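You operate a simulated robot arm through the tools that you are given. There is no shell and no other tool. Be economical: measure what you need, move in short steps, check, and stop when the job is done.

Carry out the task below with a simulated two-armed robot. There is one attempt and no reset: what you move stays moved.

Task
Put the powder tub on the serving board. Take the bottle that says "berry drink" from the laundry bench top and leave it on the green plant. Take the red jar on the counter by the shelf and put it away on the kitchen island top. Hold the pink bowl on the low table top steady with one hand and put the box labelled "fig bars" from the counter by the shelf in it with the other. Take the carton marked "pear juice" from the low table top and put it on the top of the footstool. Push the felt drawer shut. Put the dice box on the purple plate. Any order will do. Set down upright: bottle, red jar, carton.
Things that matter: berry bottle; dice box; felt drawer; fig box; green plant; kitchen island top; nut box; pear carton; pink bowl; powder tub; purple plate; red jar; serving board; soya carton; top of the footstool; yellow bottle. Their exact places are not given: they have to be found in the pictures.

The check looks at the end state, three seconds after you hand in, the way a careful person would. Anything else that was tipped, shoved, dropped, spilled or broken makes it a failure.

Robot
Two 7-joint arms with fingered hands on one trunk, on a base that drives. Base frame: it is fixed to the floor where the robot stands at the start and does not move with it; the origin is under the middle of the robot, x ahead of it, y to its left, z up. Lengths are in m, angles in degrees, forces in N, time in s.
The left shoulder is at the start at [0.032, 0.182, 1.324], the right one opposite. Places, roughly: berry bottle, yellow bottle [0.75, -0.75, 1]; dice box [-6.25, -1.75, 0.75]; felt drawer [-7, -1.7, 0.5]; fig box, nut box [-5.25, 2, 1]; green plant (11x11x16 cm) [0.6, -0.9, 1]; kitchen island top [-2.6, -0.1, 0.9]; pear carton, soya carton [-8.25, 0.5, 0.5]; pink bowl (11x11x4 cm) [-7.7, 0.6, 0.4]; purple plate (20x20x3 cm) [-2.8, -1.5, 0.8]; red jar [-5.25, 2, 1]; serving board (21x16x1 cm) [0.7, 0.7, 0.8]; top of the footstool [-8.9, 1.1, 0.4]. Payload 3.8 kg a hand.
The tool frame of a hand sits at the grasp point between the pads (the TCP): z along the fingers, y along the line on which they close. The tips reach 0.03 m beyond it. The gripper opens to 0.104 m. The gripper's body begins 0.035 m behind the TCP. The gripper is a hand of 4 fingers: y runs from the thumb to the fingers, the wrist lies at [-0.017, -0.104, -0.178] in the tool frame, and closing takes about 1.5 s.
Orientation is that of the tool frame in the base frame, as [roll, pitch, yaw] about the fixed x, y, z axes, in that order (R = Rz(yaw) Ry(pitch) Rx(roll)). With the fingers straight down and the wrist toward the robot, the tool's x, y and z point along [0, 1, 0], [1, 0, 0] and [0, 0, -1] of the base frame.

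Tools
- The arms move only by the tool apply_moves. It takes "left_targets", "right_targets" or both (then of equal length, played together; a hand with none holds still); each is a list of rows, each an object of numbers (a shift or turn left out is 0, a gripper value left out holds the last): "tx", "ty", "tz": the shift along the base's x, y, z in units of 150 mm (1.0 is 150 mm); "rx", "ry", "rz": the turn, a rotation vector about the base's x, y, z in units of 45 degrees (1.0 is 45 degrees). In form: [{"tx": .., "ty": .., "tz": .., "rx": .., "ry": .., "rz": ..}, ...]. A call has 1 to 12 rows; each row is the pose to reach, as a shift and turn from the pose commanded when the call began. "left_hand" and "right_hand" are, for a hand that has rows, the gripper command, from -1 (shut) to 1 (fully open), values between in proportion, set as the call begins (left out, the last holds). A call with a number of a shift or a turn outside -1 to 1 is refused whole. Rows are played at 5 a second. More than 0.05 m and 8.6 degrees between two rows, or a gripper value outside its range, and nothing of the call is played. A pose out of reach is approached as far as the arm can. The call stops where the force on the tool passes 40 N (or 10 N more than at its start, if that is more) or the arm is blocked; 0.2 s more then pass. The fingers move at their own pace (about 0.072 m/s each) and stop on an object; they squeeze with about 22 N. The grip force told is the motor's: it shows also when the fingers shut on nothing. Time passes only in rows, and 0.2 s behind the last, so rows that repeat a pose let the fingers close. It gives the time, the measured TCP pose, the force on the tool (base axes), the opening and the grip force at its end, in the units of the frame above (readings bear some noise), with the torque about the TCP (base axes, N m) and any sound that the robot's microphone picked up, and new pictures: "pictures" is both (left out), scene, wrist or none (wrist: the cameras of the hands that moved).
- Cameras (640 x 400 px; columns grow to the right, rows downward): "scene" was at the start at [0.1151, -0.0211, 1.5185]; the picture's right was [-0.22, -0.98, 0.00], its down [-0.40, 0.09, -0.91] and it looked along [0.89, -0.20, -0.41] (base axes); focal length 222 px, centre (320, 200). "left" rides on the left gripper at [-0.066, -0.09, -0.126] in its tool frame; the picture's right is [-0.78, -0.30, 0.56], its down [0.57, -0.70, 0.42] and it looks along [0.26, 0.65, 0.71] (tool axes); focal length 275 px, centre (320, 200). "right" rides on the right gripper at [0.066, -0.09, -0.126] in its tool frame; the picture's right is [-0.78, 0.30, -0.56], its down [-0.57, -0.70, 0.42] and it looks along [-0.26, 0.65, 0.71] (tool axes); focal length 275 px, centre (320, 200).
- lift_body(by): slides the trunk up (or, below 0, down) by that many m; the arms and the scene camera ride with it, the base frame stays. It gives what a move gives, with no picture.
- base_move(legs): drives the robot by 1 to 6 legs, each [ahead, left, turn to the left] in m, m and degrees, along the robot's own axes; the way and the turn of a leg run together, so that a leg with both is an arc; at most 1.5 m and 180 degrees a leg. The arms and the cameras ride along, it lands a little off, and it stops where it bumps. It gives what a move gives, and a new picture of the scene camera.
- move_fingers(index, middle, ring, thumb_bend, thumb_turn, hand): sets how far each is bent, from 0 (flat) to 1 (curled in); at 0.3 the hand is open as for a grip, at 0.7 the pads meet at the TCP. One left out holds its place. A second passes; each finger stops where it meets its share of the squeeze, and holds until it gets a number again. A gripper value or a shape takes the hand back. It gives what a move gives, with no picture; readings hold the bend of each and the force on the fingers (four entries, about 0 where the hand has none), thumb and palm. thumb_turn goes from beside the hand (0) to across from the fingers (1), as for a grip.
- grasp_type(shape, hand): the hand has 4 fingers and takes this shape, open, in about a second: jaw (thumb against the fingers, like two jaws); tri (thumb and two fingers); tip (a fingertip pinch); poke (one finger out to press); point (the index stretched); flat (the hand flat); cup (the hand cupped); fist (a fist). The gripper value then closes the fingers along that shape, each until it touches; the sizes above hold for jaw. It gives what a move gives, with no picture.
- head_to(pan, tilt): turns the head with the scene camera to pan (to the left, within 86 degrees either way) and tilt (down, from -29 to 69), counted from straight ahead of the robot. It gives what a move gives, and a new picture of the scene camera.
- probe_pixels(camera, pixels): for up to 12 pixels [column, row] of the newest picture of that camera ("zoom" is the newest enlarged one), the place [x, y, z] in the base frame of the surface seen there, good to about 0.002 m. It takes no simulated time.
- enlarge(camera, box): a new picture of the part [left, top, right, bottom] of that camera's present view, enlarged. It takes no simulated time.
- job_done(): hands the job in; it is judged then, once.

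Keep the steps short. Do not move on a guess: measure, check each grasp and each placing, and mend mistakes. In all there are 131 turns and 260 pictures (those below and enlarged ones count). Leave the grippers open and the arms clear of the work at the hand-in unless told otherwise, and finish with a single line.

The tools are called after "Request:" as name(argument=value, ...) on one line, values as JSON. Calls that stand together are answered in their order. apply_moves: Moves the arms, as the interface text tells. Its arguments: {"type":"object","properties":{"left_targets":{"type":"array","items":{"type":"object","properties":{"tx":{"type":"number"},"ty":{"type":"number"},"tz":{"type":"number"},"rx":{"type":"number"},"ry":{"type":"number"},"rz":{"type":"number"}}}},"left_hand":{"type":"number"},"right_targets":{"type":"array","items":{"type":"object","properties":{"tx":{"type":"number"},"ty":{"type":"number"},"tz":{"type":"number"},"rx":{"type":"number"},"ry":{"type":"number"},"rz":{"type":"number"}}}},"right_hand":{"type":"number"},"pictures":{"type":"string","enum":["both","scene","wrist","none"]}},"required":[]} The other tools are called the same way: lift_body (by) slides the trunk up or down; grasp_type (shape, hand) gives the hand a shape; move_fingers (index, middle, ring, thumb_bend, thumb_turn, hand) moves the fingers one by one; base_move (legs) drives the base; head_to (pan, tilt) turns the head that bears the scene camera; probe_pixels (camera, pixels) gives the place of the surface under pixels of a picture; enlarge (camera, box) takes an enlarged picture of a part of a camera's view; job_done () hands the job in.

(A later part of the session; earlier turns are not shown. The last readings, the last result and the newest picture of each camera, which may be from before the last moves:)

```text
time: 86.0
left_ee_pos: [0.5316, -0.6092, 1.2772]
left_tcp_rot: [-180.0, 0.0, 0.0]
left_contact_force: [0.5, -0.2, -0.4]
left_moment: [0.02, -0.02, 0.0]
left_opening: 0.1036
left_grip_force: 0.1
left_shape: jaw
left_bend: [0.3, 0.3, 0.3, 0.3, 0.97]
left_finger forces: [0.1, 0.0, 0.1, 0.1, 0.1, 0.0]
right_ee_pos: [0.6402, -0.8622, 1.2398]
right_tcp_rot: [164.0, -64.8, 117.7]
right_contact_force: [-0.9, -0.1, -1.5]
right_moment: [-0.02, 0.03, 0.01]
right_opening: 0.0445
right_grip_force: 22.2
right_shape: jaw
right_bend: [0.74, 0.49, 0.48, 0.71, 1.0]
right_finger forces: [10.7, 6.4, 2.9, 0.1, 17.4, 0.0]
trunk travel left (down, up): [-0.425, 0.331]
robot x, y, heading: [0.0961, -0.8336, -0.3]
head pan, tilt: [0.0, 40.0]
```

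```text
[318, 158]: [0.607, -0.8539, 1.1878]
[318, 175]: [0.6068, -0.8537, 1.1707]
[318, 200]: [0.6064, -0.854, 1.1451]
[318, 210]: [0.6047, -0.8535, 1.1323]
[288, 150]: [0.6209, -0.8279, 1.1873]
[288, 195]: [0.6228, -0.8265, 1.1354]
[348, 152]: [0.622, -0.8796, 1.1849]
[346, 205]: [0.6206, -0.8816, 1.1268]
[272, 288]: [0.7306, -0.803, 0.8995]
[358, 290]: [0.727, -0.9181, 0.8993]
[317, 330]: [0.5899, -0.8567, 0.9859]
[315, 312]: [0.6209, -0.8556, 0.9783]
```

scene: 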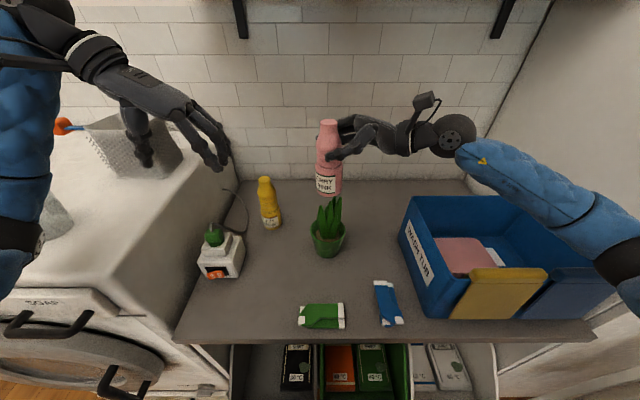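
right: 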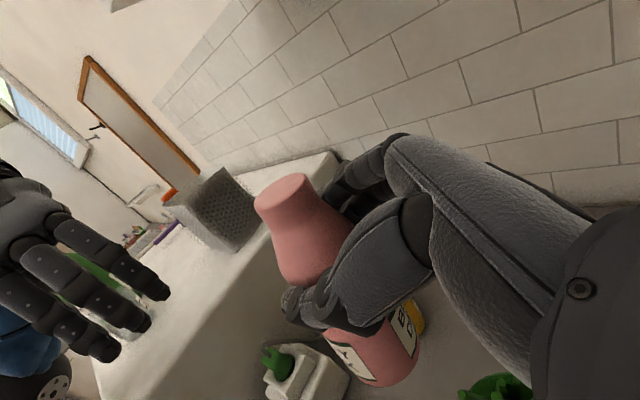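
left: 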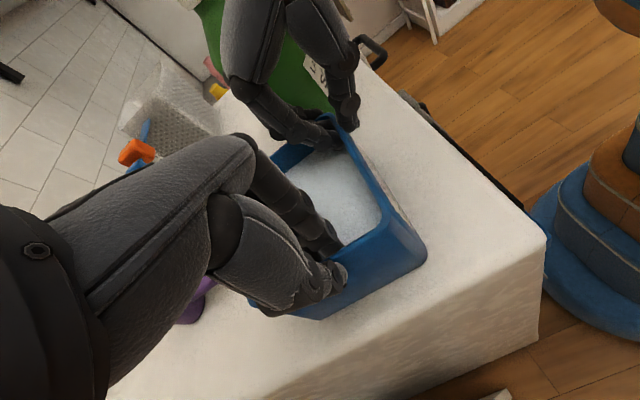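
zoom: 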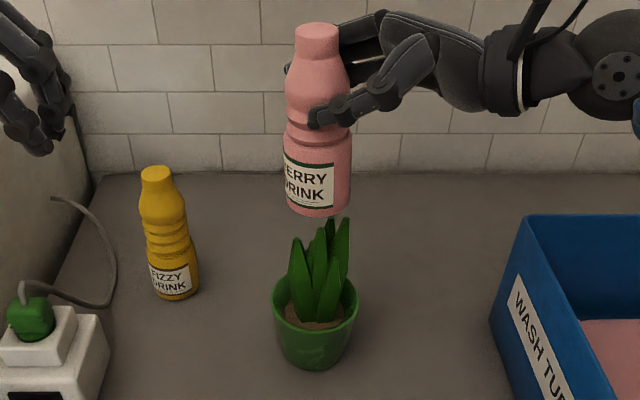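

The bottle is upright within 1° and centred at (0.635, −0.855). I'll lower to just above the expected contact, then in small steps reading force and torque.

Request:
apply_moves(right_targets=[{"tz": -0.1}, {"tz": -0.2}, {"tz": -0.3}, {"tz": -0.39}, {"tz": -0.39}], pictures="none")

Request:
apply_moves(right_targets=[{"tz": -0.015}, {"tz": -0.03}, {"tz": -0.03}], pictures="none")

Request:
apply_moves(right_targets=[{"tz": -0.015}, {"tz": -0.03}, {"tz": -0.03}], pictures="none")

Request:
apply_moves(right_targets=[{"tz": -0.01}, {"tz": -0.02}, {"tz": -0.02}], pictures="none")

```text
time: 87.2
left_ee_pos: [0.5323, -0.6107, 1.2777]
left_tcp_rot: [-179.9, 0.0, 0.0]
left_contact_force: [0.2, 0.8, 0.8]
left_moment: [-0.03, 0.01, -0.02]
left_opening: 0.1034
left_grip_force: 0.0
left_shape: jaw
left_bend: [0.3, 0.3, 0.3, 0.3, 0.97]
left_finger forces: [0.0, 0.1, 0.0, 0.0, 0.1, 0.0]
right_ee_pos: [0.6397, -0.8622, 1.1805]
right_tcp_rot: [164.1, -64.9, 117.7]
right_contact_force: [0.2, 0.2, -1.3]
right_moment: [-0.02, -0.02, -0.01]
right_opening: 0.0443
right_grip_force: 21.7
right_shape: jaw
right_bend: [0.74, 0.49, 0.48, 0.71, 1.0]
right_finger forces: [10.8, 6.5, 2.9, 0.0, 17.6, 0.1]
trunk travel left (down, up): [-0.425, 0.331]
robot x, y, heading: [0.0944, -0.8345, -0.1]
head pan, tilt: [0.0, 40.0]
```

```text
time: 88.0
left_ee_pos: [0.5325, -0.6087, 1.2759]
left_tcp_rot: [-180.0, 0.0, -0.1]
left_contact_force: [0.4, -0.6, 0.2]
left_moment: [-0.02, 0.04, 0.02]
left_opening: 0.104
left_grip_force: 0.0
left_shape: jaw
left_bend: [0.3, 0.3, 0.3, 0.3, 0.97]
left_finger forces: [0.0, 0.0, 0.0, 0.1, 0.0, 0.1]
right_ee_pos: [0.6393, -0.8626, 1.177]
right_tcp_rot: [164.2, -64.9, 117.6]
right_contact_force: [0.1, -1.1, -1.3]
right_moment: [-0.05, 0.01, 0.0]
right_opening: 0.0444
right_grip_force: 21.8
right_shape: jaw
right_bend: [0.74, 0.49, 0.48, 0.71, 1.0]
right_finger forces: [10.6, 6.5, 2.9, 0.0, 17.5, 0.1]
trunk travel left (down, up): [-0.425, 0.331]
robot x, y, heading: [0.0948, -0.8321, -0.1]
head pan, tilt: [0.0, 40.0]
```

```text
time: 88.8
left_ee_pos: [0.5319, -0.6093, 1.2766]
left_tcp_rot: [-180.0, 0.0, -0.2]
left_contact_force: [0.0, -0.3, -0.4]
left_moment: [-0.03, 0.0, 0.02]
left_opening: 0.1038
left_grip_force: 0.1
left_shape: jaw
left_bend: [0.3, 0.3, 0.3, 0.3, 0.97]
left_finger forces: [0.0, 0.1, 0.0, 0.0, 0.0, 0.0]
right_ee_pos: [0.6385, -0.8618, 1.1742]
right_tcp_rot: [164.0, -64.9, 117.8]
right_contact_force: [-0.4, 0.0, 0.1]
right_moment: [0.0, 0.0, 0.02]
right_opening: 0.0448
right_grip_force: 22.0
right_shape: jaw
right_bend: [0.74, 0.49, 0.48, 0.71, 1.0]
right_finger forces: [10.7, 6.5, 2.9, 0.0, 17.5, 0.0]
trunk travel left (down, up): [-0.425, 0.331]
robot x, y, heading: [0.0987, -0.8339, -0.3]
head pan, tilt: [0.0, 40.0]
```

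```text
time: 89.6
left_ee_pos: [0.532, -0.6089, 1.277]
left_tcp_rot: [-180.0, 0.0, -0.1]
left_contact_force: [0.0, -0.7, 0.5]
left_moment: [0.02, 0.0, 0.01]
left_opening: 0.1036
left_grip_force: 0.0
left_shape: jaw
left_bend: [0.3, 0.3, 0.3, 0.3, 0.97]
left_finger forces: [0.0, 0.1, 0.0, 0.1, 0.0, 0.1]
right_ee_pos: [0.6383, -0.8628, 1.1708]
right_tcp_rot: [164.0, -64.9, 117.8]
right_contact_force: [0.6, -0.2, 1.4]
right_moment: [0.05, -0.02, 0.01]
right_opening: 0.0445
right_grip_force: 22.3
right_shape: jaw
right_bend: [0.74, 0.49, 0.48, 0.71, 1.0]
right_finger forces: [10.7, 6.6, 3.4, 0.1, 17.9, 0.1]
trunk travel left (down, up): [-0.425, 0.331]
robot x, y, heading: [0.0961, -0.8293, -0.4]
head pan, tilt: [0.0, 40.0]
```

Contact again at base ≈1.06, this time without tilting. I'll press 2 mm more, then loosen slightly as a caged stability test.

Request:
apply_moves(right_targets=[{"tz": -0.01}, {"tz": -0.015}, {"tz": -0.015}], pictures="none")

Request:
apply_moves(right_targets=[{"tz": 0}, {"tz": 0}, {"tz": 0}, {"tz": 0}, {"tz": 0}], right_hand=0.05, pictures="scene")

Request:
enlarge(camera="scene", box=[270, 130, 390, 270])

Request:
probe_pixels(camera="zoom", pixels=[[318, 190], [318, 210], [318, 235], [290, 195], [290, 230], [348, 195], [346, 235], [318, 100]])

```text
time: 90.4
left_ee_pos: [0.5322, -0.6093, 1.2775]
left_tcp_rot: [180.0, 0.1, -0.1]
left_contact_force: [1.0, -0.4, -0.5]
left_moment: [0.0, 0.01, 0.0]
left_opening: 0.1035
left_grip_force: 0.1
left_shape: jaw
left_bend: [0.3, 0.3, 0.3, 0.3, 0.97]
left_finger forces: [0.0, 0.1, 0.0, 0.0, 0.0, 0.0]
right_ee_pos: [0.6398, -0.8619, 1.1679]
right_tcp_rot: [164.1, -64.9, 117.7]
right_contact_force: [0.6, 0.2, -0.3]
right_moment: [0.02, 0.0, 0.0]
right_opening: 0.0446
right_grip_force: 21.8
right_shape: jaw
right_bend: [0.74, 0.49, 0.48, 0.71, 1.0]
right_finger forces: [10.8, 6.5, 3.3, 0.1, 17.8, 0.0]
trunk travel left (down, up): [-0.425, 0.331]
robot x, y, heading: [0.0982, -0.8292, 0.1]
head pan, tilt: [0.0, 40.0]
```

```text
time: 91.6
left_ee_pos: [0.5312, -0.6099, 1.2762]
left_tcp_rot: [-180.0, -0.1, -0.1]
left_contact_force: [-1.0, -0.8, 0.4]
left_moment: [0.0, 0.02, 0.0]
left_opening: 0.1037
left_grip_force: 0.1
left_shape: jaw
left_bend: [0.3, 0.3, 0.3, 0.3, 0.97]
left_finger forces: [0.0, 0.0, 0.1, 0.0, 0.1, 0.0]
right_ee_pos: [0.6386, -0.8608, 1.1689]
right_tcp_rot: [163.9, -64.8, 117.8]
right_contact_force: [0.6, 0.1, -0.1]
right_moment: [0.01, 0.02, -0.04]
right_opening: 0.0539
right_grip_force: 0.0
right_shape: jaw
right_bend: [0.74, 0.44, 0.4, 0.67, 1.0]
right_finger forces: [0.0, 0.0, 0.1, 0.1, 0.1, 0.0]
trunk travel left (down, up): [-0.425, 0.331]
robot x, y, heading: [0.0955, -0.8327, -0.2]
head pan, tilt: [0.0, 40.0]
```

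scene: 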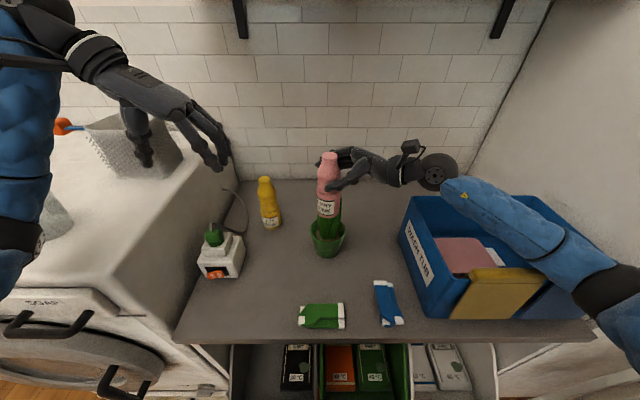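

```text
2.86 times, centred on (330, 200) of scene
```

zoom: 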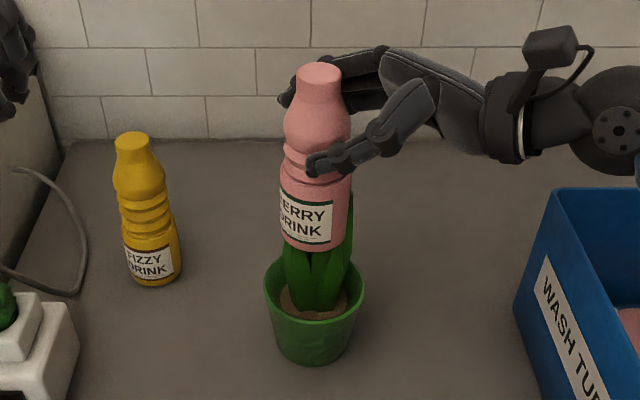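

```text
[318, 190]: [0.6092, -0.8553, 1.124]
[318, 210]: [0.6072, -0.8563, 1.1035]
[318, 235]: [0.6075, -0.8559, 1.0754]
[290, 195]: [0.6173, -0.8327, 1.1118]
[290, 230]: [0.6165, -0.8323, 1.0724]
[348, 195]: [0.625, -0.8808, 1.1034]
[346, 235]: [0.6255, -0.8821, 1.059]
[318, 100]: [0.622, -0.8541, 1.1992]
```

The bottle stands by itself on the plant, upright, with fingers free at zero force. I'll open a bit more and withdraw along the tool axis.

Request:
apply_moves(right_targets=[{"tz": 0}, {"tz": 0}, {"tz": 0}], right_hand=0.6, pictures="none")

Request:
apply_moves(right_targets=[{"tx": 0.02, "ty": -0.12, "tz": 0.055}, {"tx": 0.04, "ty": -0.24, "tz": 0.11}, {"tx": 0.07, "ty": -0.42, "tz": 0.19}, {"tx": 0.11, "ty": -0.65, "tz": 0.3}, {"tx": 0.14, "ty": -0.8, "tz": 0.4}], pictures="scene")

Request:
enlarge(camera="scene", box=[260, 120, 400, 270])

```text
time: 92.4
left_ee_pos: [0.5319, -0.611, 1.2778]
left_tcp_rot: [179.9, 0.0, -0.1]
left_contact_force: [0.0, 0.1, -0.5]
left_moment: [0.02, 0.0, -0.03]
left_opening: 0.1037
left_grip_force: 0.2
left_shape: jaw
left_bend: [0.3, 0.3, 0.3, 0.3, 0.97]
left_finger forces: [0.1, 0.1, 0.0, 0.1, 0.1, 0.1]
right_ee_pos: [0.6386, -0.862, 1.1695]
right_tcp_rot: [164.3, -64.8, 117.3]
right_contact_force: [0.6, 0.8, -0.6]
right_moment: [0.0, 0.0, -0.01]
right_opening: 0.083
right_grip_force: 0.1
right_shape: jaw
right_bend: [0.27, 0.34, 0.31, 0.47, 0.98]
right_finger forces: [0.1, 0.1, 0.0, 0.1, 0.1, 0.0]
trunk travel left (down, up): [-0.425, 0.331]
robot x, y, heading: [0.0944, -0.8341, -0.3]
head pan, tilt: [0.0, 40.0]
```

```text
time: 93.6
left_ee_pos: [0.5329, -0.6088, 1.2766]
left_tcp_rot: [180.0, -0.1, -0.1]
left_contact_force: [0.5, -0.2, -0.3]
left_moment: [-0.01, -0.01, -0.01]
left_opening: 0.1038
left_grip_force: 0.1
left_shape: jaw
left_bend: [0.3, 0.3, 0.3, 0.3, 0.97]
left_finger forces: [0.0, 0.1, 0.0, 0.0, 0.0, 0.0]
right_ee_pos: [0.6567, -0.9862, 1.2292]
right_tcp_rot: [164.1, -65.0, 117.7]
right_contact_force: [-0.4, 0.1, -1.1]
right_moment: [-0.03, 0.04, -0.03]
right_opening: 0.0828
right_grip_force: 0.1
right_shape: jaw
right_bend: [0.27, 0.34, 0.31, 0.47, 0.98]
right_finger forces: [0.1, 0.0, 0.0, 0.0, 0.1, 0.0]
trunk travel left (down, up): [-0.425, 0.331]
robot x, y, heading: [0.097, -0.829, -0.2]
head pan, tilt: [0.0, 40.0]
```

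scene: 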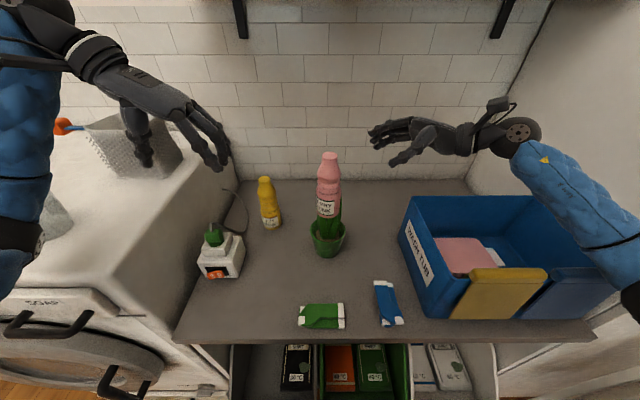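

```text
2.67 times, centred on (330, 195) of scene
```

zoom: 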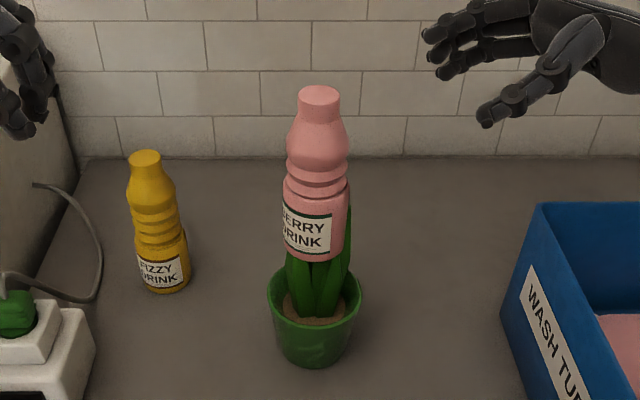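

The bottle stands stably and upright on the plant. Next I back away, turn around and survey the route to the counter by the shelf.

Request:
base_move(legs=[[-0.6, 0, 0], [0, 0, 175]])

Request:
head_to(pan=0, tilt=12)

```text
time: 104.2
left_ee_pos: [-0.9435, -1.0234, 1.2759]
left_tcp_rot: [-180.0, -0.1, 176.4]
left_contact_force: [0.5, -0.8, 0.4]
left_moment: [0.02, -0.03, -0.01]
left_opening: 0.1034
left_grip_force: 0.0
left_shape: jaw
left_bend: [0.3, 0.3, 0.3, 0.3, 0.97]
left_finger forces: [0.1, 0.1, 0.0, 0.0, 0.1, 0.1]
right_ee_pos: [-1.0429, -0.6407, 1.2294]
right_tcp_rot: [164.1, -64.8, -66.0]
right_contact_force: [0.7, -0.4, -0.2]
right_moment: [0.0, 0.0, -0.01]
right_opening: 0.083
right_grip_force: 0.0
right_shape: jaw
right_bend: [0.27, 0.34, 0.31, 0.47, 0.98]
right_finger forces: [0.1, 0.0, 0.0, 0.1, 0.1, 0.0]
trunk travel left (down, up): [-0.425, 0.331]
robot x, y, heading: [-0.4956, -0.829, 176.3]
head pan, tilt: [0.0, 40.0]
```

scene: 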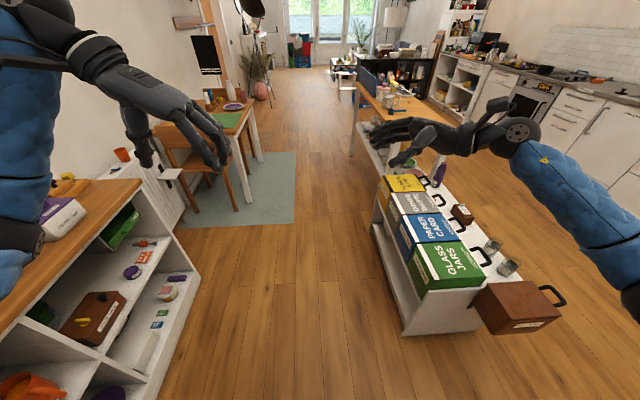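

```text
time: 105.1
left_ee_pos: [-0.9432, -1.0236, 1.2765]
left_tcp_rot: [179.9, 0.0, 176.3]
left_contact_force: [0.6, 0.3, -0.1]
left_moment: [0.01, 0.0, 0.0]
left_opening: 0.1038
left_grip_force: 0.1
left_shape: jaw
left_bend: [0.3, 0.3, 0.3, 0.3, 0.97]
left_finger forces: [0.0, 0.0, 0.1, 0.1, 0.0, 0.0]
right_ee_pos: [-1.0438, -0.6404, 1.2299]
right_tcp_rot: [163.9, -64.8, -65.8]
right_contact_force: [0.8, 0.4, 0.0]
right_moment: [0.01, -0.02, 0.03]
right_opening: 0.0829
right_grip_force: 0.0
right_shape: jaw
right_bend: [0.27, 0.34, 0.31, 0.47, 0.98]
right_finger forces: [0.1, 0.0, 0.0, 0.0, 0.0, 0.0]
trunk travel left (down, up): [-0.425, 0.331]
robot x, y, heading: [-0.493, -0.8301, 176.3]
head pan, tilt: [0.0, 12.0]
```

scene: 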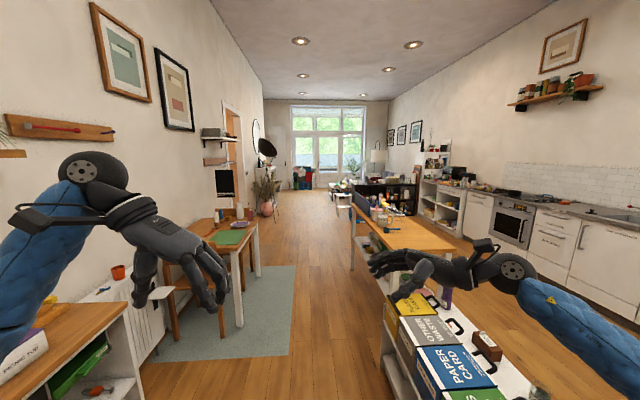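

I'm looking down the long room. I'll probe the layout: trolley, island, table, far counter and floor.

Request:
probe_pixels(camera="scene", pixels=[[460, 250], [375, 205], [400, 290], [455, 240], [240, 325], [260, 240], [410, 190], [440, 175], [350, 195], [300, 200], [470, 195], [433, 225]])

Request:
enlarge(camera="scene", box=[340, 130, 500, 270])

Request:
enlarge(camera="scene", box=[180, 180, 300, 340])

```text
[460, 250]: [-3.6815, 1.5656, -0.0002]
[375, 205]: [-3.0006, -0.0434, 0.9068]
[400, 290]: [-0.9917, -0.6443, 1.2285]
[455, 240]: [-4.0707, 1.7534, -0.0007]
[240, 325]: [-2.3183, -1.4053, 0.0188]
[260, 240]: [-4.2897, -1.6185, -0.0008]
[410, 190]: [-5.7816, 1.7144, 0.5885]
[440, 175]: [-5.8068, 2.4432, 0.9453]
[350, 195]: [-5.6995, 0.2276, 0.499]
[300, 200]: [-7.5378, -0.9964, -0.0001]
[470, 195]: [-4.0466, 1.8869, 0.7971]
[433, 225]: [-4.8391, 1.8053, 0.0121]
```

```text
2.86 times, centred on (420, 200) of scene
```

zoom: 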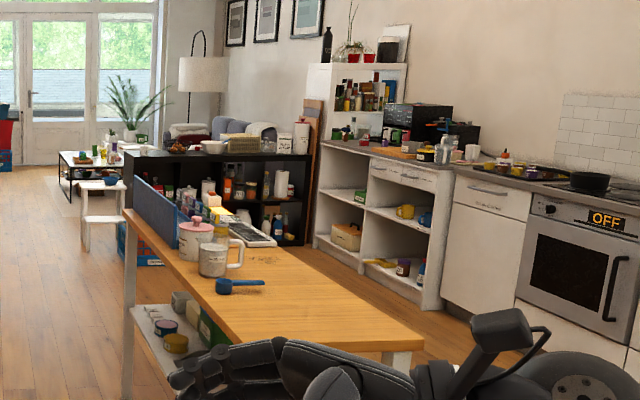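

```text
2.50 times, centred on (240, 260) of scene
```

zoom: 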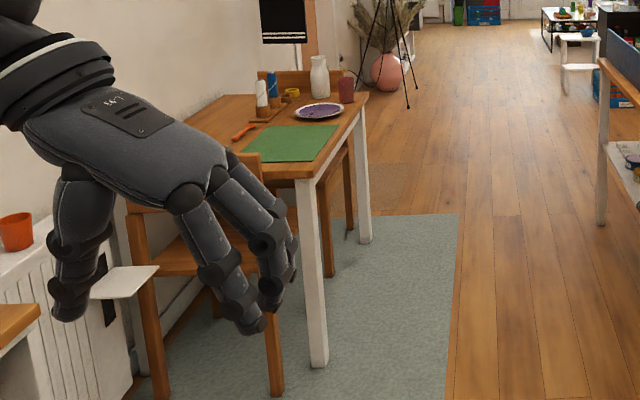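

The corridor at y≈−0.83 looks clear and the arms are above table height. I'll drive down it past the island.

Request:
base_move(legs=[[0, 0, 3.7], [1.5, 0, 0], [1.5, 0, 0], [0.7, 0, 0]])

Request:
head_to(pan=-60, tilt=20)

```text
time: 123.2
left_ee_pos: [-4.5767, -1.1433, 1.2764]
left_tcp_rot: [180.0, 0.0, -177.9]
left_contact_force: [-0.1, 0.1, 0.3]
left_moment: [-0.02, -0.05, 0.02]
left_opening: 0.1038
left_grip_force: 0.0
left_shape: jaw
left_bend: [0.3, 0.3, 0.3, 0.3, 0.97]
left_finger forces: [0.1, 0.0, 0.1, 0.0, 0.1, 0.1]
right_ee_pos: [-4.715, -0.7714, 1.23]
right_tcp_rot: [164.2, -64.9, -60.2]
right_contact_force: [-0.3, 0.6, 0.8]
right_moment: [-0.04, 0.01, 0.03]
right_opening: 0.0832
right_grip_force: 0.1
right_shape: jaw
right_bend: [0.27, 0.34, 0.31, 0.47, 0.98]
right_finger forces: [0.0, 0.1, 0.0, 0.0, 0.1, 0.0]
trunk travel left (down, up): [-0.425, 0.331]
robot x, y, heading: [-4.1473, -0.9039, -178.0]
head pan, tilt: [0.0, 12.0]
```

scene: 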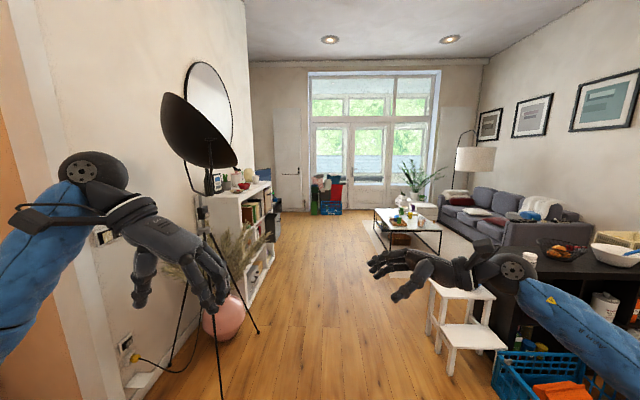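

```text
time: 124.5
left_ee_pos: [-4.576, -1.1426, 1.2763]
left_tcp_rot: [-180.0, -0.1, -177.8]
left_contact_force: [-0.7, 0.4, 0.1]
left_moment: [0.02, -0.02, 0.0]
left_opening: 0.1039
left_grip_force: 0.0
left_shape: jaw
left_bend: [0.3, 0.3, 0.3, 0.3, 0.97]
left_finger forces: [0.1, 0.1, 0.0, 0.0, 0.1, 0.0]
right_ee_pos: [-4.7142, -0.7709, 1.2295]
right_tcp_rot: [164.0, -64.9, -60.1]
right_contact_force: [-0.2, 0.7, -0.2]
right_moment: [-0.02, -0.01, 0.0]
right_opening: 0.0832
right_grip_force: 0.0
right_shape: jaw
right_bend: [0.27, 0.34, 0.31, 0.47, 0.98]
right_finger forces: [0.1, 0.0, 0.1, 0.0, 0.0, 0.1]
trunk travel left (down, up): [-0.425, 0.331]
robot x, y, heading: [-4.1498, -0.9039, -177.9]
head pan, tilt: [-60.0, 20.0]
```

scene: 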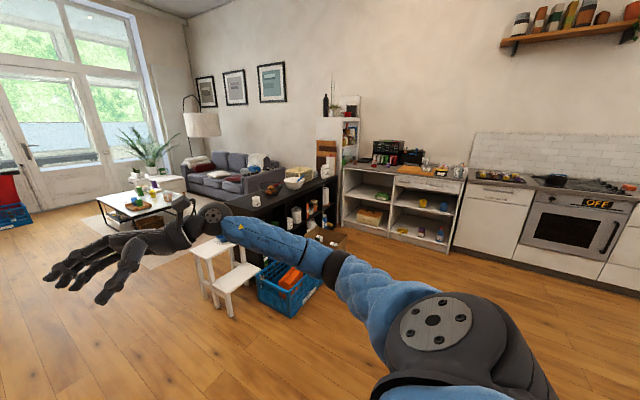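

The counter with the shelf is ahead to the right. I'll probe distances and then turn right.

Request:
probe_pixels(camera="scene", pixels=[[322, 292], [290, 315], [258, 298], [345, 222], [444, 238], [420, 183], [462, 176], [430, 165], [385, 165], [340, 180], [233, 315], [500, 330]])

Request:
base_move(legs=[[0, 0, -88]])

Request:
head_to(pan=15, tilt=20)

```text
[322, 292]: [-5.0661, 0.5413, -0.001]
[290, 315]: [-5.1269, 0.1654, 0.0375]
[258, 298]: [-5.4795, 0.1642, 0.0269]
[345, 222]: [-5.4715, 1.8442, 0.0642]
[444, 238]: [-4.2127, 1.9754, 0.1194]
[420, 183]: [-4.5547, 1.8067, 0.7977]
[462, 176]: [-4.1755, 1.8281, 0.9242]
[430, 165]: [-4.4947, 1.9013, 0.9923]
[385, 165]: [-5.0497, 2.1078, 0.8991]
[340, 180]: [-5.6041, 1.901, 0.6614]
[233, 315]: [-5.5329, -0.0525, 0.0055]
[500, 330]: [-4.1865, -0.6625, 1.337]
```

```text
time: 128.6
left_ee_pos: [-4.4156, -0.4935, 1.2772]
left_tcp_rot: [-179.9, 0.0, 96.0]
left_contact_force: [-0.1, 1.2, 0.0]
left_moment: [0.02, -0.01, -0.02]
left_opening: 0.1036
left_grip_force: 0.1
left_shape: jaw
left_bend: [0.3, 0.3, 0.3, 0.3, 0.97]
left_finger forces: [0.0, 0.1, 0.1, 0.0, 0.1, 0.0]
right_ee_pos: [-4.0545, -0.3307, 1.2289]
right_tcp_rot: [164.1, -64.8, -146.3]
right_contact_force: [0.6, 0.8, 0.1]
right_moment: [0.0, -0.03, -0.02]
right_opening: 0.0828
right_grip_force: 0.1
right_shape: jaw
right_bend: [0.27, 0.34, 0.31, 0.47, 0.98]
right_finger forces: [0.0, 0.1, 0.1, 0.0, 0.0, 0.1]
trunk travel left (down, up): [-0.425, 0.331]
robot x, y, heading: [-4.1504, -0.9037, 96.0]
head pan, tilt: [-60.0, 20.0]
```

scene: 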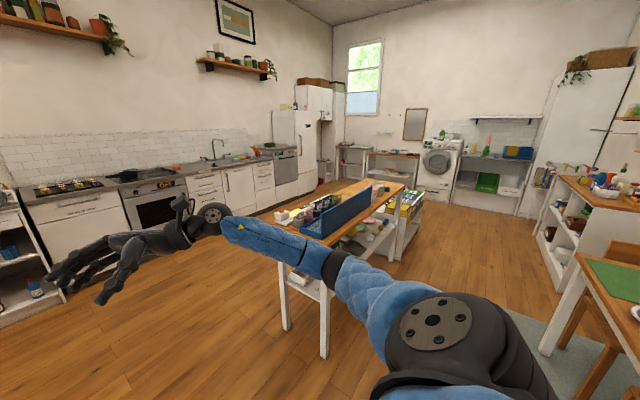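

```text
time: 130.1
left_ee_pos: [-4.4155, -0.4949, 1.2784]
left_tcp_rot: [180.0, 0.1, 96.0]
left_contact_force: [0.6, 0.3, -0.3]
left_moment: [-0.02, 0.03, 0.01]
left_opening: 0.1034
left_grip_force: 0.0
left_shape: jaw
left_bend: [0.3, 0.3, 0.3, 0.3, 0.97]
left_finger forces: [0.1, 0.1, 0.0, 0.1, 0.0, 0.0]
right_ee_pos: [-4.0546, -0.3296, 1.2292]
right_tcp_rot: [163.9, -64.8, -146.1]
right_contact_force: [0.1, -0.2, 0.5]
right_moment: [-0.03, -0.02, 0.02]
right_opening: 0.0831
right_grip_force: 0.1
right_shape: jaw
right_bend: [0.27, 0.34, 0.31, 0.47, 0.98]
right_finger forces: [0.0, 0.0, 0.0, 0.1, 0.0, 0.1]
trunk travel left (down, up): [-0.425, 0.331]
robot x, y, heading: [-4.1482, -0.9051, 96.1]
head pan, tilt: [15.0, 20.0]
```

scene: 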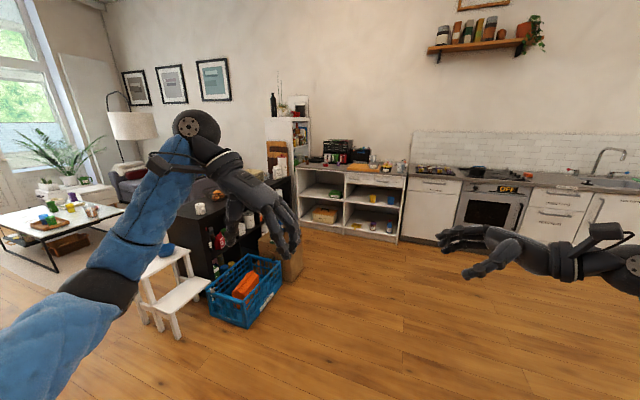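

I'll straighten and drive toward the counter, stopping at y≈1.1.

Request:
base_move(legs=[[0, 0, -6], [1.5, 0, 0], [0.4, 0, 0], [0, 0.4, 0]])

Request:
head_to(pan=15, tilt=35)

```text
time: 141.9
left_ee_pos: [-4.8101, 1.351, 1.2767]
left_tcp_rot: [-180.0, 0.0, 90.5]
left_contact_force: [-0.1, -0.1, 0.5]
left_moment: [-0.03, -0.04, -0.02]
left_opening: 0.1038
left_grip_force: 0.0
left_shape: jaw
left_bend: [0.3, 0.3, 0.3, 0.3, 0.97]
left_finger forces: [0.1, 0.1, 0.1, 0.0, 0.1, 0.0]
right_ee_pos: [-4.4359, 1.4806, 1.2306]
right_tcp_rot: [164.0, -64.8, -151.5]
right_contact_force: [-0.7, -0.1, 0.3]
right_moment: [-0.02, 0.01, -0.04]
right_opening: 0.0831
right_grip_force: 0.0
right_shape: jaw
right_bend: [0.27, 0.34, 0.31, 0.47, 0.98]
right_finger forces: [0.1, 0.1, 0.0, 0.0, 0.1, 0.0]
trunk travel left (down, up): [-0.425, 0.331]
robot x, y, heading: [-4.5823, 0.9184, 90.7]
head pan, tilt: [15.0, 20.0]
```

scene: 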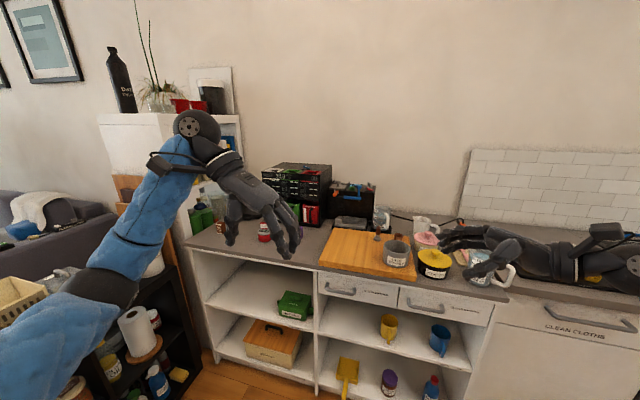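

```text
time: 142.7
left_ee_pos: [-4.8097, 1.3514, 1.2769]
left_tcp_rot: [179.9, -0.1, 90.5]
left_contact_force: [-1.1, -0.1, 0.7]
left_moment: [0.0, -0.01, -0.05]
left_opening: 0.1037
left_grip_force: 0.1
left_shape: jaw
left_bend: [0.3, 0.3, 0.3, 0.3, 0.97]
left_finger forces: [0.1, 0.1, 0.1, 0.1, 0.0, 0.0]
right_ee_pos: [-4.4344, 1.48, 1.2278]
right_tcp_rot: [164.1, -64.9, -151.6]
right_contact_force: [-0.9, -0.3, 0.8]
right_moment: [0.02, -0.02, 0.01]
right_opening: 0.0832
right_grip_force: 0.0
right_shape: jaw
right_bend: [0.27, 0.34, 0.31, 0.47, 0.98]
right_finger forces: [0.1, 0.0, 0.0, 0.1, 0.0, 0.1]
trunk travel left (down, up): [-0.425, 0.331]
robot x, y, heading: [-4.5796, 0.918, 90.5]
head pan, tilt: [15.0, 35.0]
```

scene: 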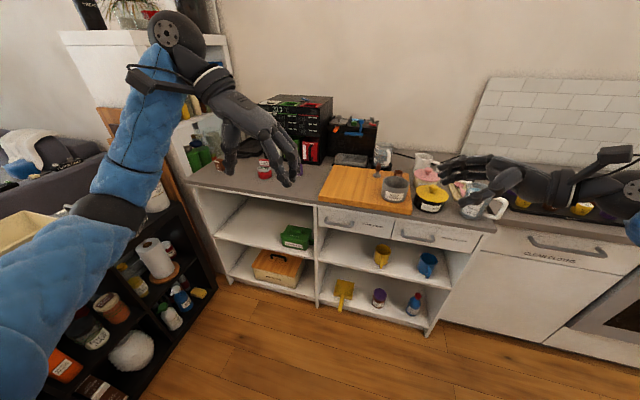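

I'll look closely at the back-left part of the counter.

Request:
enlarge(camera="scene", box=[180, 80, 400, 220])

Request:
probe_pixels(camera="scene", pixels=[[264, 165], [315, 145], [308, 158], [210, 185], [300, 198], [200, 160], [345, 130], [40, 225], [170, 235], [135, 270]])

```text
2.86 times, centred on (290, 150) of scene
```

zoom: 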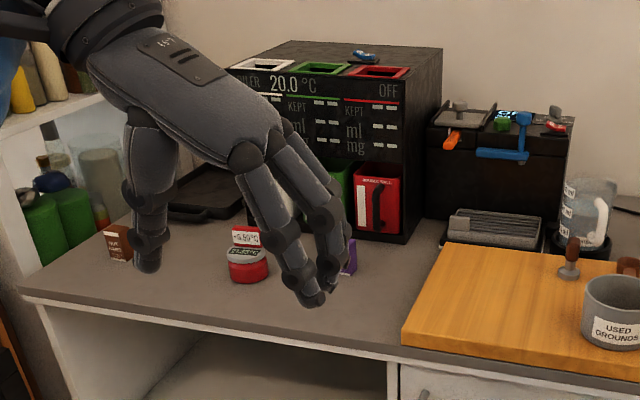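

```text
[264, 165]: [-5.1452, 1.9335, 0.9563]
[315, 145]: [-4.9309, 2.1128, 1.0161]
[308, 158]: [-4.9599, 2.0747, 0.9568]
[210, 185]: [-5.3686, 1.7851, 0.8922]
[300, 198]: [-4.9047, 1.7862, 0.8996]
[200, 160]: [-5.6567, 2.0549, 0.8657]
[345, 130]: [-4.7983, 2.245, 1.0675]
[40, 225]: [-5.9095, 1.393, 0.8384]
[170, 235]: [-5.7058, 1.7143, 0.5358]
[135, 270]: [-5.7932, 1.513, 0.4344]
```

The red jar is at (−5.14, 1.94). The left hand hides other items, so I'll shift the robot left and move the left hand back toward the body.

Request:
apply_moves(left_targets=[{"ty": -0.25, "tz": 0.2}, {"ty": -0.5, "tz": 0.4}, {"ty": -0.7, "tz": 0.6}, {"ty": -0.9, "tz": 0.7}], pictures="none")

Request:
base_move(legs=[[0.1, 0.45, -0.5]])

Request:
head_to(pan=0, tilt=40)

Request:
enlarge(camera="scene", box=[200, 90, 440, 240])

```text
time: 143.7
left_ee_pos: [-4.8094, 1.2138, 1.3809]
left_tcp_rot: [179.9, -0.1, 90.5]
left_contact_force: [0.5, 0.1, 0.0]
left_moment: [-0.03, 0.02, -0.01]
left_opening: 0.1036
left_grip_force: 0.0
left_shape: jaw
left_bend: [0.3, 0.3, 0.3, 0.3, 0.97]
left_finger forces: [0.0, 0.1, 0.0, 0.1, 0.0, 0.0]
right_ee_pos: [-4.4345, 1.4797, 1.2297]
right_tcp_rot: [163.8, -64.8, -151.4]
right_contact_force: [-0.4, -0.1, -0.1]
right_moment: [-0.01, -0.02, 0.01]
right_opening: 0.0829
right_grip_force: 0.0
right_shape: jaw
right_bend: [0.27, 0.34, 0.31, 0.47, 0.98]
right_finger forces: [0.0, 0.0, 0.0, 0.0, 0.0, 0.1]
trunk travel left (down, up): [-0.425, 0.331]
robot x, y, heading: [-4.5778, 0.9184, 90.6]
head pan, tilt: [15.0, 35.0]
```

```text
time: 145.2
left_ee_pos: [-4.9682, 1.2505, 1.3779]
left_tcp_rot: [179.6, 0.0, 90.3]
left_contact_force: [-0.7, -1.1, -1.0]
left_moment: [0.01, -0.08, 0.02]
left_opening: 0.1038
left_grip_force: 0.0
left_shape: jaw
left_bend: [0.3, 0.3, 0.3, 0.3, 0.97]
left_finger forces: [0.1, 0.0, 0.1, 0.1, 0.0, 0.1]
right_ee_pos: [-4.592, 1.5142, 1.2291]
right_tcp_rot: [164.8, -64.6, -152.4]
right_contact_force: [-1.5, 1.0, 0.3]
right_moment: [0.02, -0.01, 0.07]
right_opening: 0.0832
right_grip_force: 0.0
right_shape: jaw
right_bend: [0.27, 0.34, 0.31, 0.47, 0.98]
right_finger forces: [0.0, 0.0, 0.0, 0.0, 0.1, 0.0]
trunk travel left (down, up): [-0.425, 0.331]
robot x, y, heading: [-4.7413, 0.9442, 90.7]
head pan, tilt: [15.0, 35.0]
stopped in leg 1: the robot was blocked; the commanded pose is now the measured one
```

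scene: 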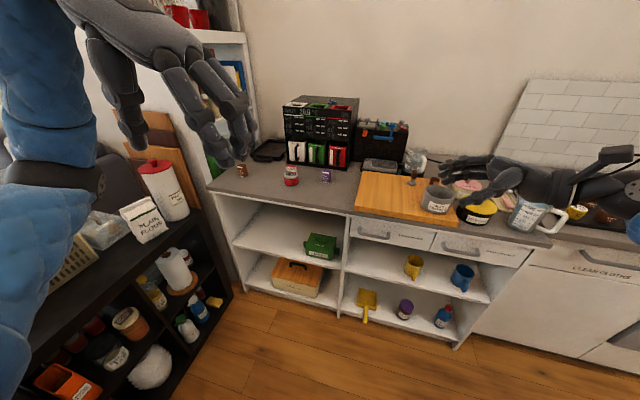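

```text
time: 146.0
left_ee_pos: [-4.96, 1.2473, 1.3811]
left_tcp_rot: [-179.9, -0.2, 90.3]
left_contact_force: [-0.1, 1.6, 0.0]
left_moment: [-0.01, 0.05, 0.01]
left_opening: 0.1038
left_grip_force: 0.1
left_shape: jaw
left_bend: [0.3, 0.3, 0.3, 0.3, 0.97]
left_finger forces: [0.1, 0.0, 0.1, 0.0, 0.1, 0.0]
right_ee_pos: [-4.585, 1.5134, 1.2294]
right_tcp_rot: [164.0, -64.8, -151.8]
right_contact_force: [0.7, 0.1, 0.3]
right_moment: [-0.01, -0.01, 0.0]
right_opening: 0.083
right_grip_force: 0.1
right_shape: jaw
right_bend: [0.27, 0.34, 0.31, 0.47, 0.98]
right_finger forces: [0.0, 0.0, 0.0, 0.0, 0.1, 0.0]
trunk travel left (down, up): [-0.425, 0.331]
robot x, y, heading: [-4.738, 0.9516, 90.5]
head pan, tilt: [0.0, 40.0]
```

scene: 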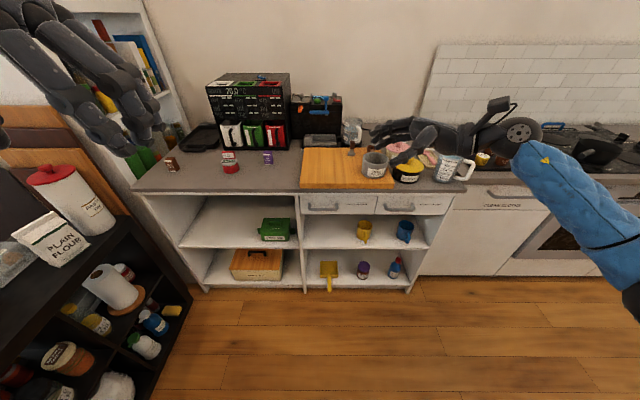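

```text
2.67 times, centred on (320, 165) of scene
```

zoom: 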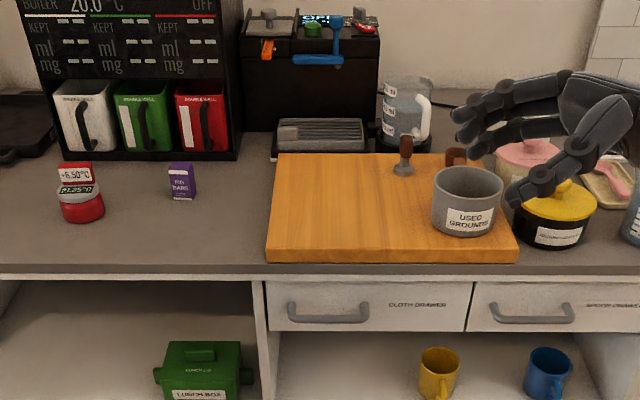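

The base bumped something on its left and stopped. The purple FIG BARS box and the red jar are in view, so I'll measure them and look down-left at what was bumped.

Request:
probe_pixels(camera="zoom", pixels=[[82, 212], [62, 205], [104, 205], [82, 188], [75, 170], [180, 195], [170, 168], [195, 168], [183, 165], [193, 195], [170, 197], [130, 230]])

Request:
enlarge(camera="scene", box=[150, 135, 290, 205])

Request:
head_to(pan=60, tilt=60)

```text
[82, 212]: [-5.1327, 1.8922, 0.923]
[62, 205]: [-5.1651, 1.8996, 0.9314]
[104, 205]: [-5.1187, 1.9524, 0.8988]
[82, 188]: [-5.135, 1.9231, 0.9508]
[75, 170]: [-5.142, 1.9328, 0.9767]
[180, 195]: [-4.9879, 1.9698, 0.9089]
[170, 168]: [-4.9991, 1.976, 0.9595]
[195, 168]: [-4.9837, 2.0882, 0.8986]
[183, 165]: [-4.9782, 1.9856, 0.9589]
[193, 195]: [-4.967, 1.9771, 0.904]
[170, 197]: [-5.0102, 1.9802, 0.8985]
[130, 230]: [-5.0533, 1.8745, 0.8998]
```

```text
4.57 times, centred on (220, 170) of scene
```

zoom: 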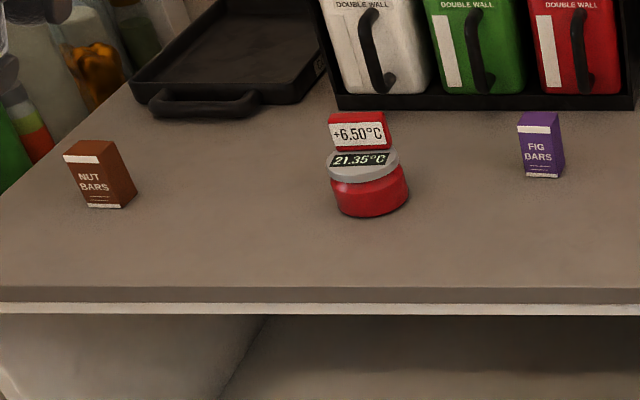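

```text
time: 147.3
left_ee_pos: [-4.9593, 1.2495, 1.3796]
left_tcp_rot: [180.0, -0.1, 90.3]
left_contact_force: [-0.5, -0.1, -0.3]
left_moment: [-0.03, 0.01, -0.01]
left_opening: 0.1037
left_grip_force: 0.1
left_shape: jaw
left_bend: [0.3, 0.3, 0.3, 0.3, 0.97]
left_finger forces: [0.0, 0.0, 0.0, 0.1, 0.0, 0.0]
right_ee_pos: [-4.5844, 1.5124, 1.2297]
right_tcp_rot: [164.2, -64.8, -152.0]
right_contact_force: [0.1, 0.5, -0.3]
right_moment: [0.0, 0.0, 0.03]
right_opening: 0.0831
right_grip_force: 0.0
right_shape: jaw
right_bend: [0.27, 0.34, 0.31, 0.47, 0.98]
right_finger forces: [0.0, 0.0, 0.0, 0.0, 0.0, 0.0]
trunk travel left (down, up): [-0.425, 0.331]
robot x, y, heading: [-4.7349, 0.9518, 90.7]
head pan, tilt: [60.0, 60.0]
```

scene: 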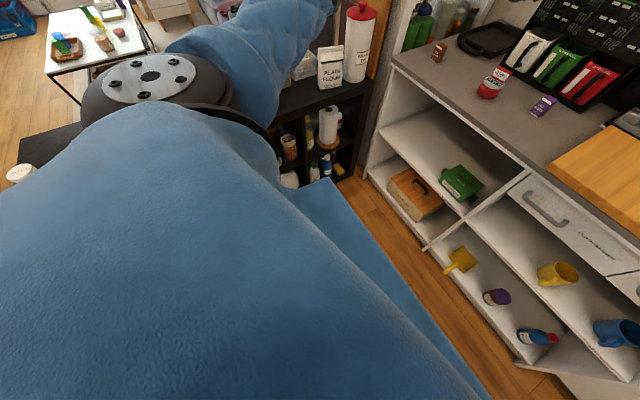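

I'll move off the bumped object a little, go forward along the counter, and turn the right hand back to fingers-down.

Request:
base_move(legs=[[0, -0.04, -0.6], [0.42, 0, 0]])

Request:
apply_moves(right_targets=[{"rx": 0.004, "ry": -0.147, "rz": -0.035}, {"rx": 0.007, "ry": -0.294, "rz": -0.069}, {"rx": 0.011, "ry": -0.441, "rz": -0.104}, {"rx": 0.014, "ry": -0.588, "rz": -0.138}, {"rx": 0.018, "ry": -0.735, "rz": -0.173}], right_hand=1, pictures="none")

Request:
apply_moves(right_targets=[{"rx": 0.004, "ry": -0.147, "rz": -0.035}, {"rx": 0.007, "ry": -0.294, "rz": -0.069}, {"rx": 0.011, "ry": -0.441, "rz": -0.104}, {"rx": 0.014, "ry": -0.588, "rz": -0.138}, {"rx": 0.018, "ry": -0.735, "rz": -0.173}], pictures="none")

Request:
head_to(pan=45, tilt=60)

```text
time: 150.4
left_ee_pos: [-4.9174, 1.6688, 1.3799]
left_tcp_rot: [-179.9, 0.0, 89.9]
left_contact_force: [-0.1, -0.2, 0.3]
left_moment: [-0.02, -0.01, 0.0]
left_opening: 0.1039
left_grip_force: 0.1
left_shape: jaw
left_bend: [0.3, 0.3, 0.3, 0.3, 0.97]
left_finger forces: [0.0, 0.1, 0.1, 0.0, 0.0, 0.1]
right_ee_pos: [-4.5408, 1.9303, 1.2288]
right_tcp_rot: [164.1, -64.9, -152.3]
right_contact_force: [-0.1, 0.8, -0.2]
right_moment: [-0.01, 0.03, 0.02]
right_opening: 0.0831
right_grip_force: 0.1
right_shape: jaw
right_bend: [0.27, 0.34, 0.31, 0.47, 0.98]
right_finger forces: [0.1, 0.1, 0.0, 0.1, 0.1, 0.0]
trunk travel left (down, up): [-0.425, 0.331]
robot x, y, heading: [-4.6948, 1.3683, 89.9]
head pan, tilt: [60.0, 60.0]
```

scene: 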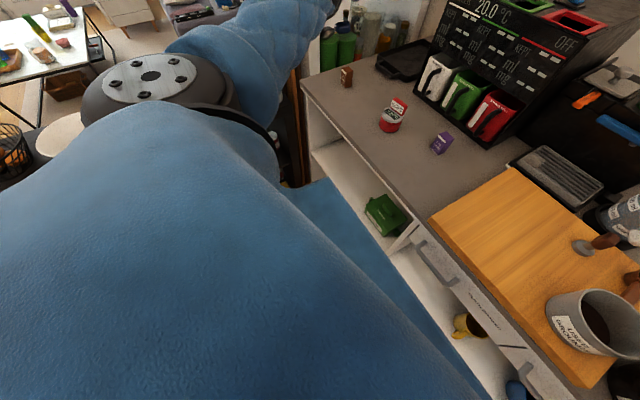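

```text
time: 151.6
left_ee_pos: [-4.9185, 1.6675, 1.3796]
left_tcp_rot: [-180.0, -0.1, 89.9]
left_contact_force: [-0.4, 0.1, 0.3]
left_moment: [-0.01, 0.0, 0.01]
left_opening: 0.1038
left_grip_force: 0.1
left_shape: jaw
left_bend: [0.3, 0.3, 0.3, 0.3, 0.97]
left_finger forces: [0.0, 0.0, 0.1, 0.0, 0.1, 0.0]
right_ee_pos: [-4.542, 1.9291, 1.2297]
right_tcp_rot: [178.4, -32.8, -171.6]
right_contact_force: [0.5, 0.1, -0.2]
right_moment: [0.01, 0.0, 0.0]
right_opening: 0.1035
right_grip_force: 0.1
right_shape: jaw
right_bend: [0.3, 0.3, 0.3, 0.3, 0.97]
right_finger forces: [0.1, 0.0, 0.0, 0.0, 0.0, 0.0]
trunk travel left (down, up): [-0.425, 0.331]
robot x, y, heading: [-4.6946, 1.3691, 89.8]
head pan, tilt: [60.0, 60.0]
```

```text
time: 152.8
left_ee_pos: [-4.9186, 1.6673, 1.3807]
left_tcp_rot: [180.0, -0.1, 90.0]
left_contact_force: [-0.4, 0.2, -0.1]
left_moment: [0.01, 0.0, 0.01]
left_opening: 0.1039
left_grip_force: 0.1
left_shape: jaw
left_bend: [0.3, 0.3, 0.3, 0.3, 0.97]
left_finger forces: [0.0, 0.1, 0.0, 0.1, 0.0, 0.0]
right_ee_pos: [-4.5422, 1.9293, 1.229]
right_tcp_rot: [180.0, 0.3, 179.9]
right_contact_force: [0.8, -1.1, 0.5]
right_moment: [-0.01, -0.01, -0.01]
right_opening: 0.1034
right_grip_force: 0.0
right_shape: jaw
right_bend: [0.3, 0.3, 0.3, 0.3, 0.97]
right_finger forces: [0.0, 0.0, 0.1, 0.0, 0.0, 0.1]
trunk travel left (down, up): [-0.425, 0.331]
robot x, y, heading: [-4.6966, 1.3655, 89.9]
head pan, tilt: [60.0, 60.0]
```

```text
time: 153.5
left_ee_pos: [-4.918, 1.6656, 1.3797]
left_tcp_rot: [179.9, -0.2, 89.8]
left_contact_force: [0.2, -0.5, -0.2]
left_moment: [0.01, -0.02, 0.0]
left_opening: 0.1038
left_grip_force: 0.2
left_shape: jaw
left_bend: [0.3, 0.3, 0.3, 0.3, 0.97]
left_finger forces: [0.1, 0.1, 0.0, 0.0, 0.0, 0.1]
right_ee_pos: [-4.5419, 1.9291, 1.2296]
right_tcp_rot: [-179.9, 0.2, 180.0]
right_contact_force: [-0.1, 0.1, -1.7]
right_moment: [0.0, 0.0, 0.01]
right_opening: 0.1035
right_grip_force: 0.2
right_shape: jaw
right_bend: [0.3, 0.3, 0.3, 0.3, 0.97]
right_finger forces: [0.0, 0.0, 0.0, 0.0, 0.0, 0.1]
trunk travel left (down, up): [-0.425, 0.331]
robot x, y, heading: [-4.6982, 1.3628, 89.9]
head pan, tilt: [45.0, 60.0]
```

scene: 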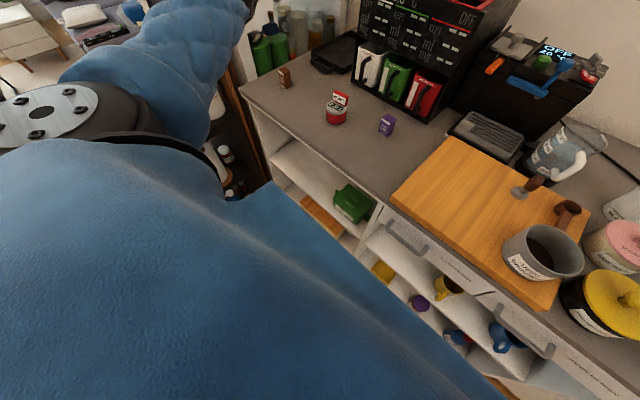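

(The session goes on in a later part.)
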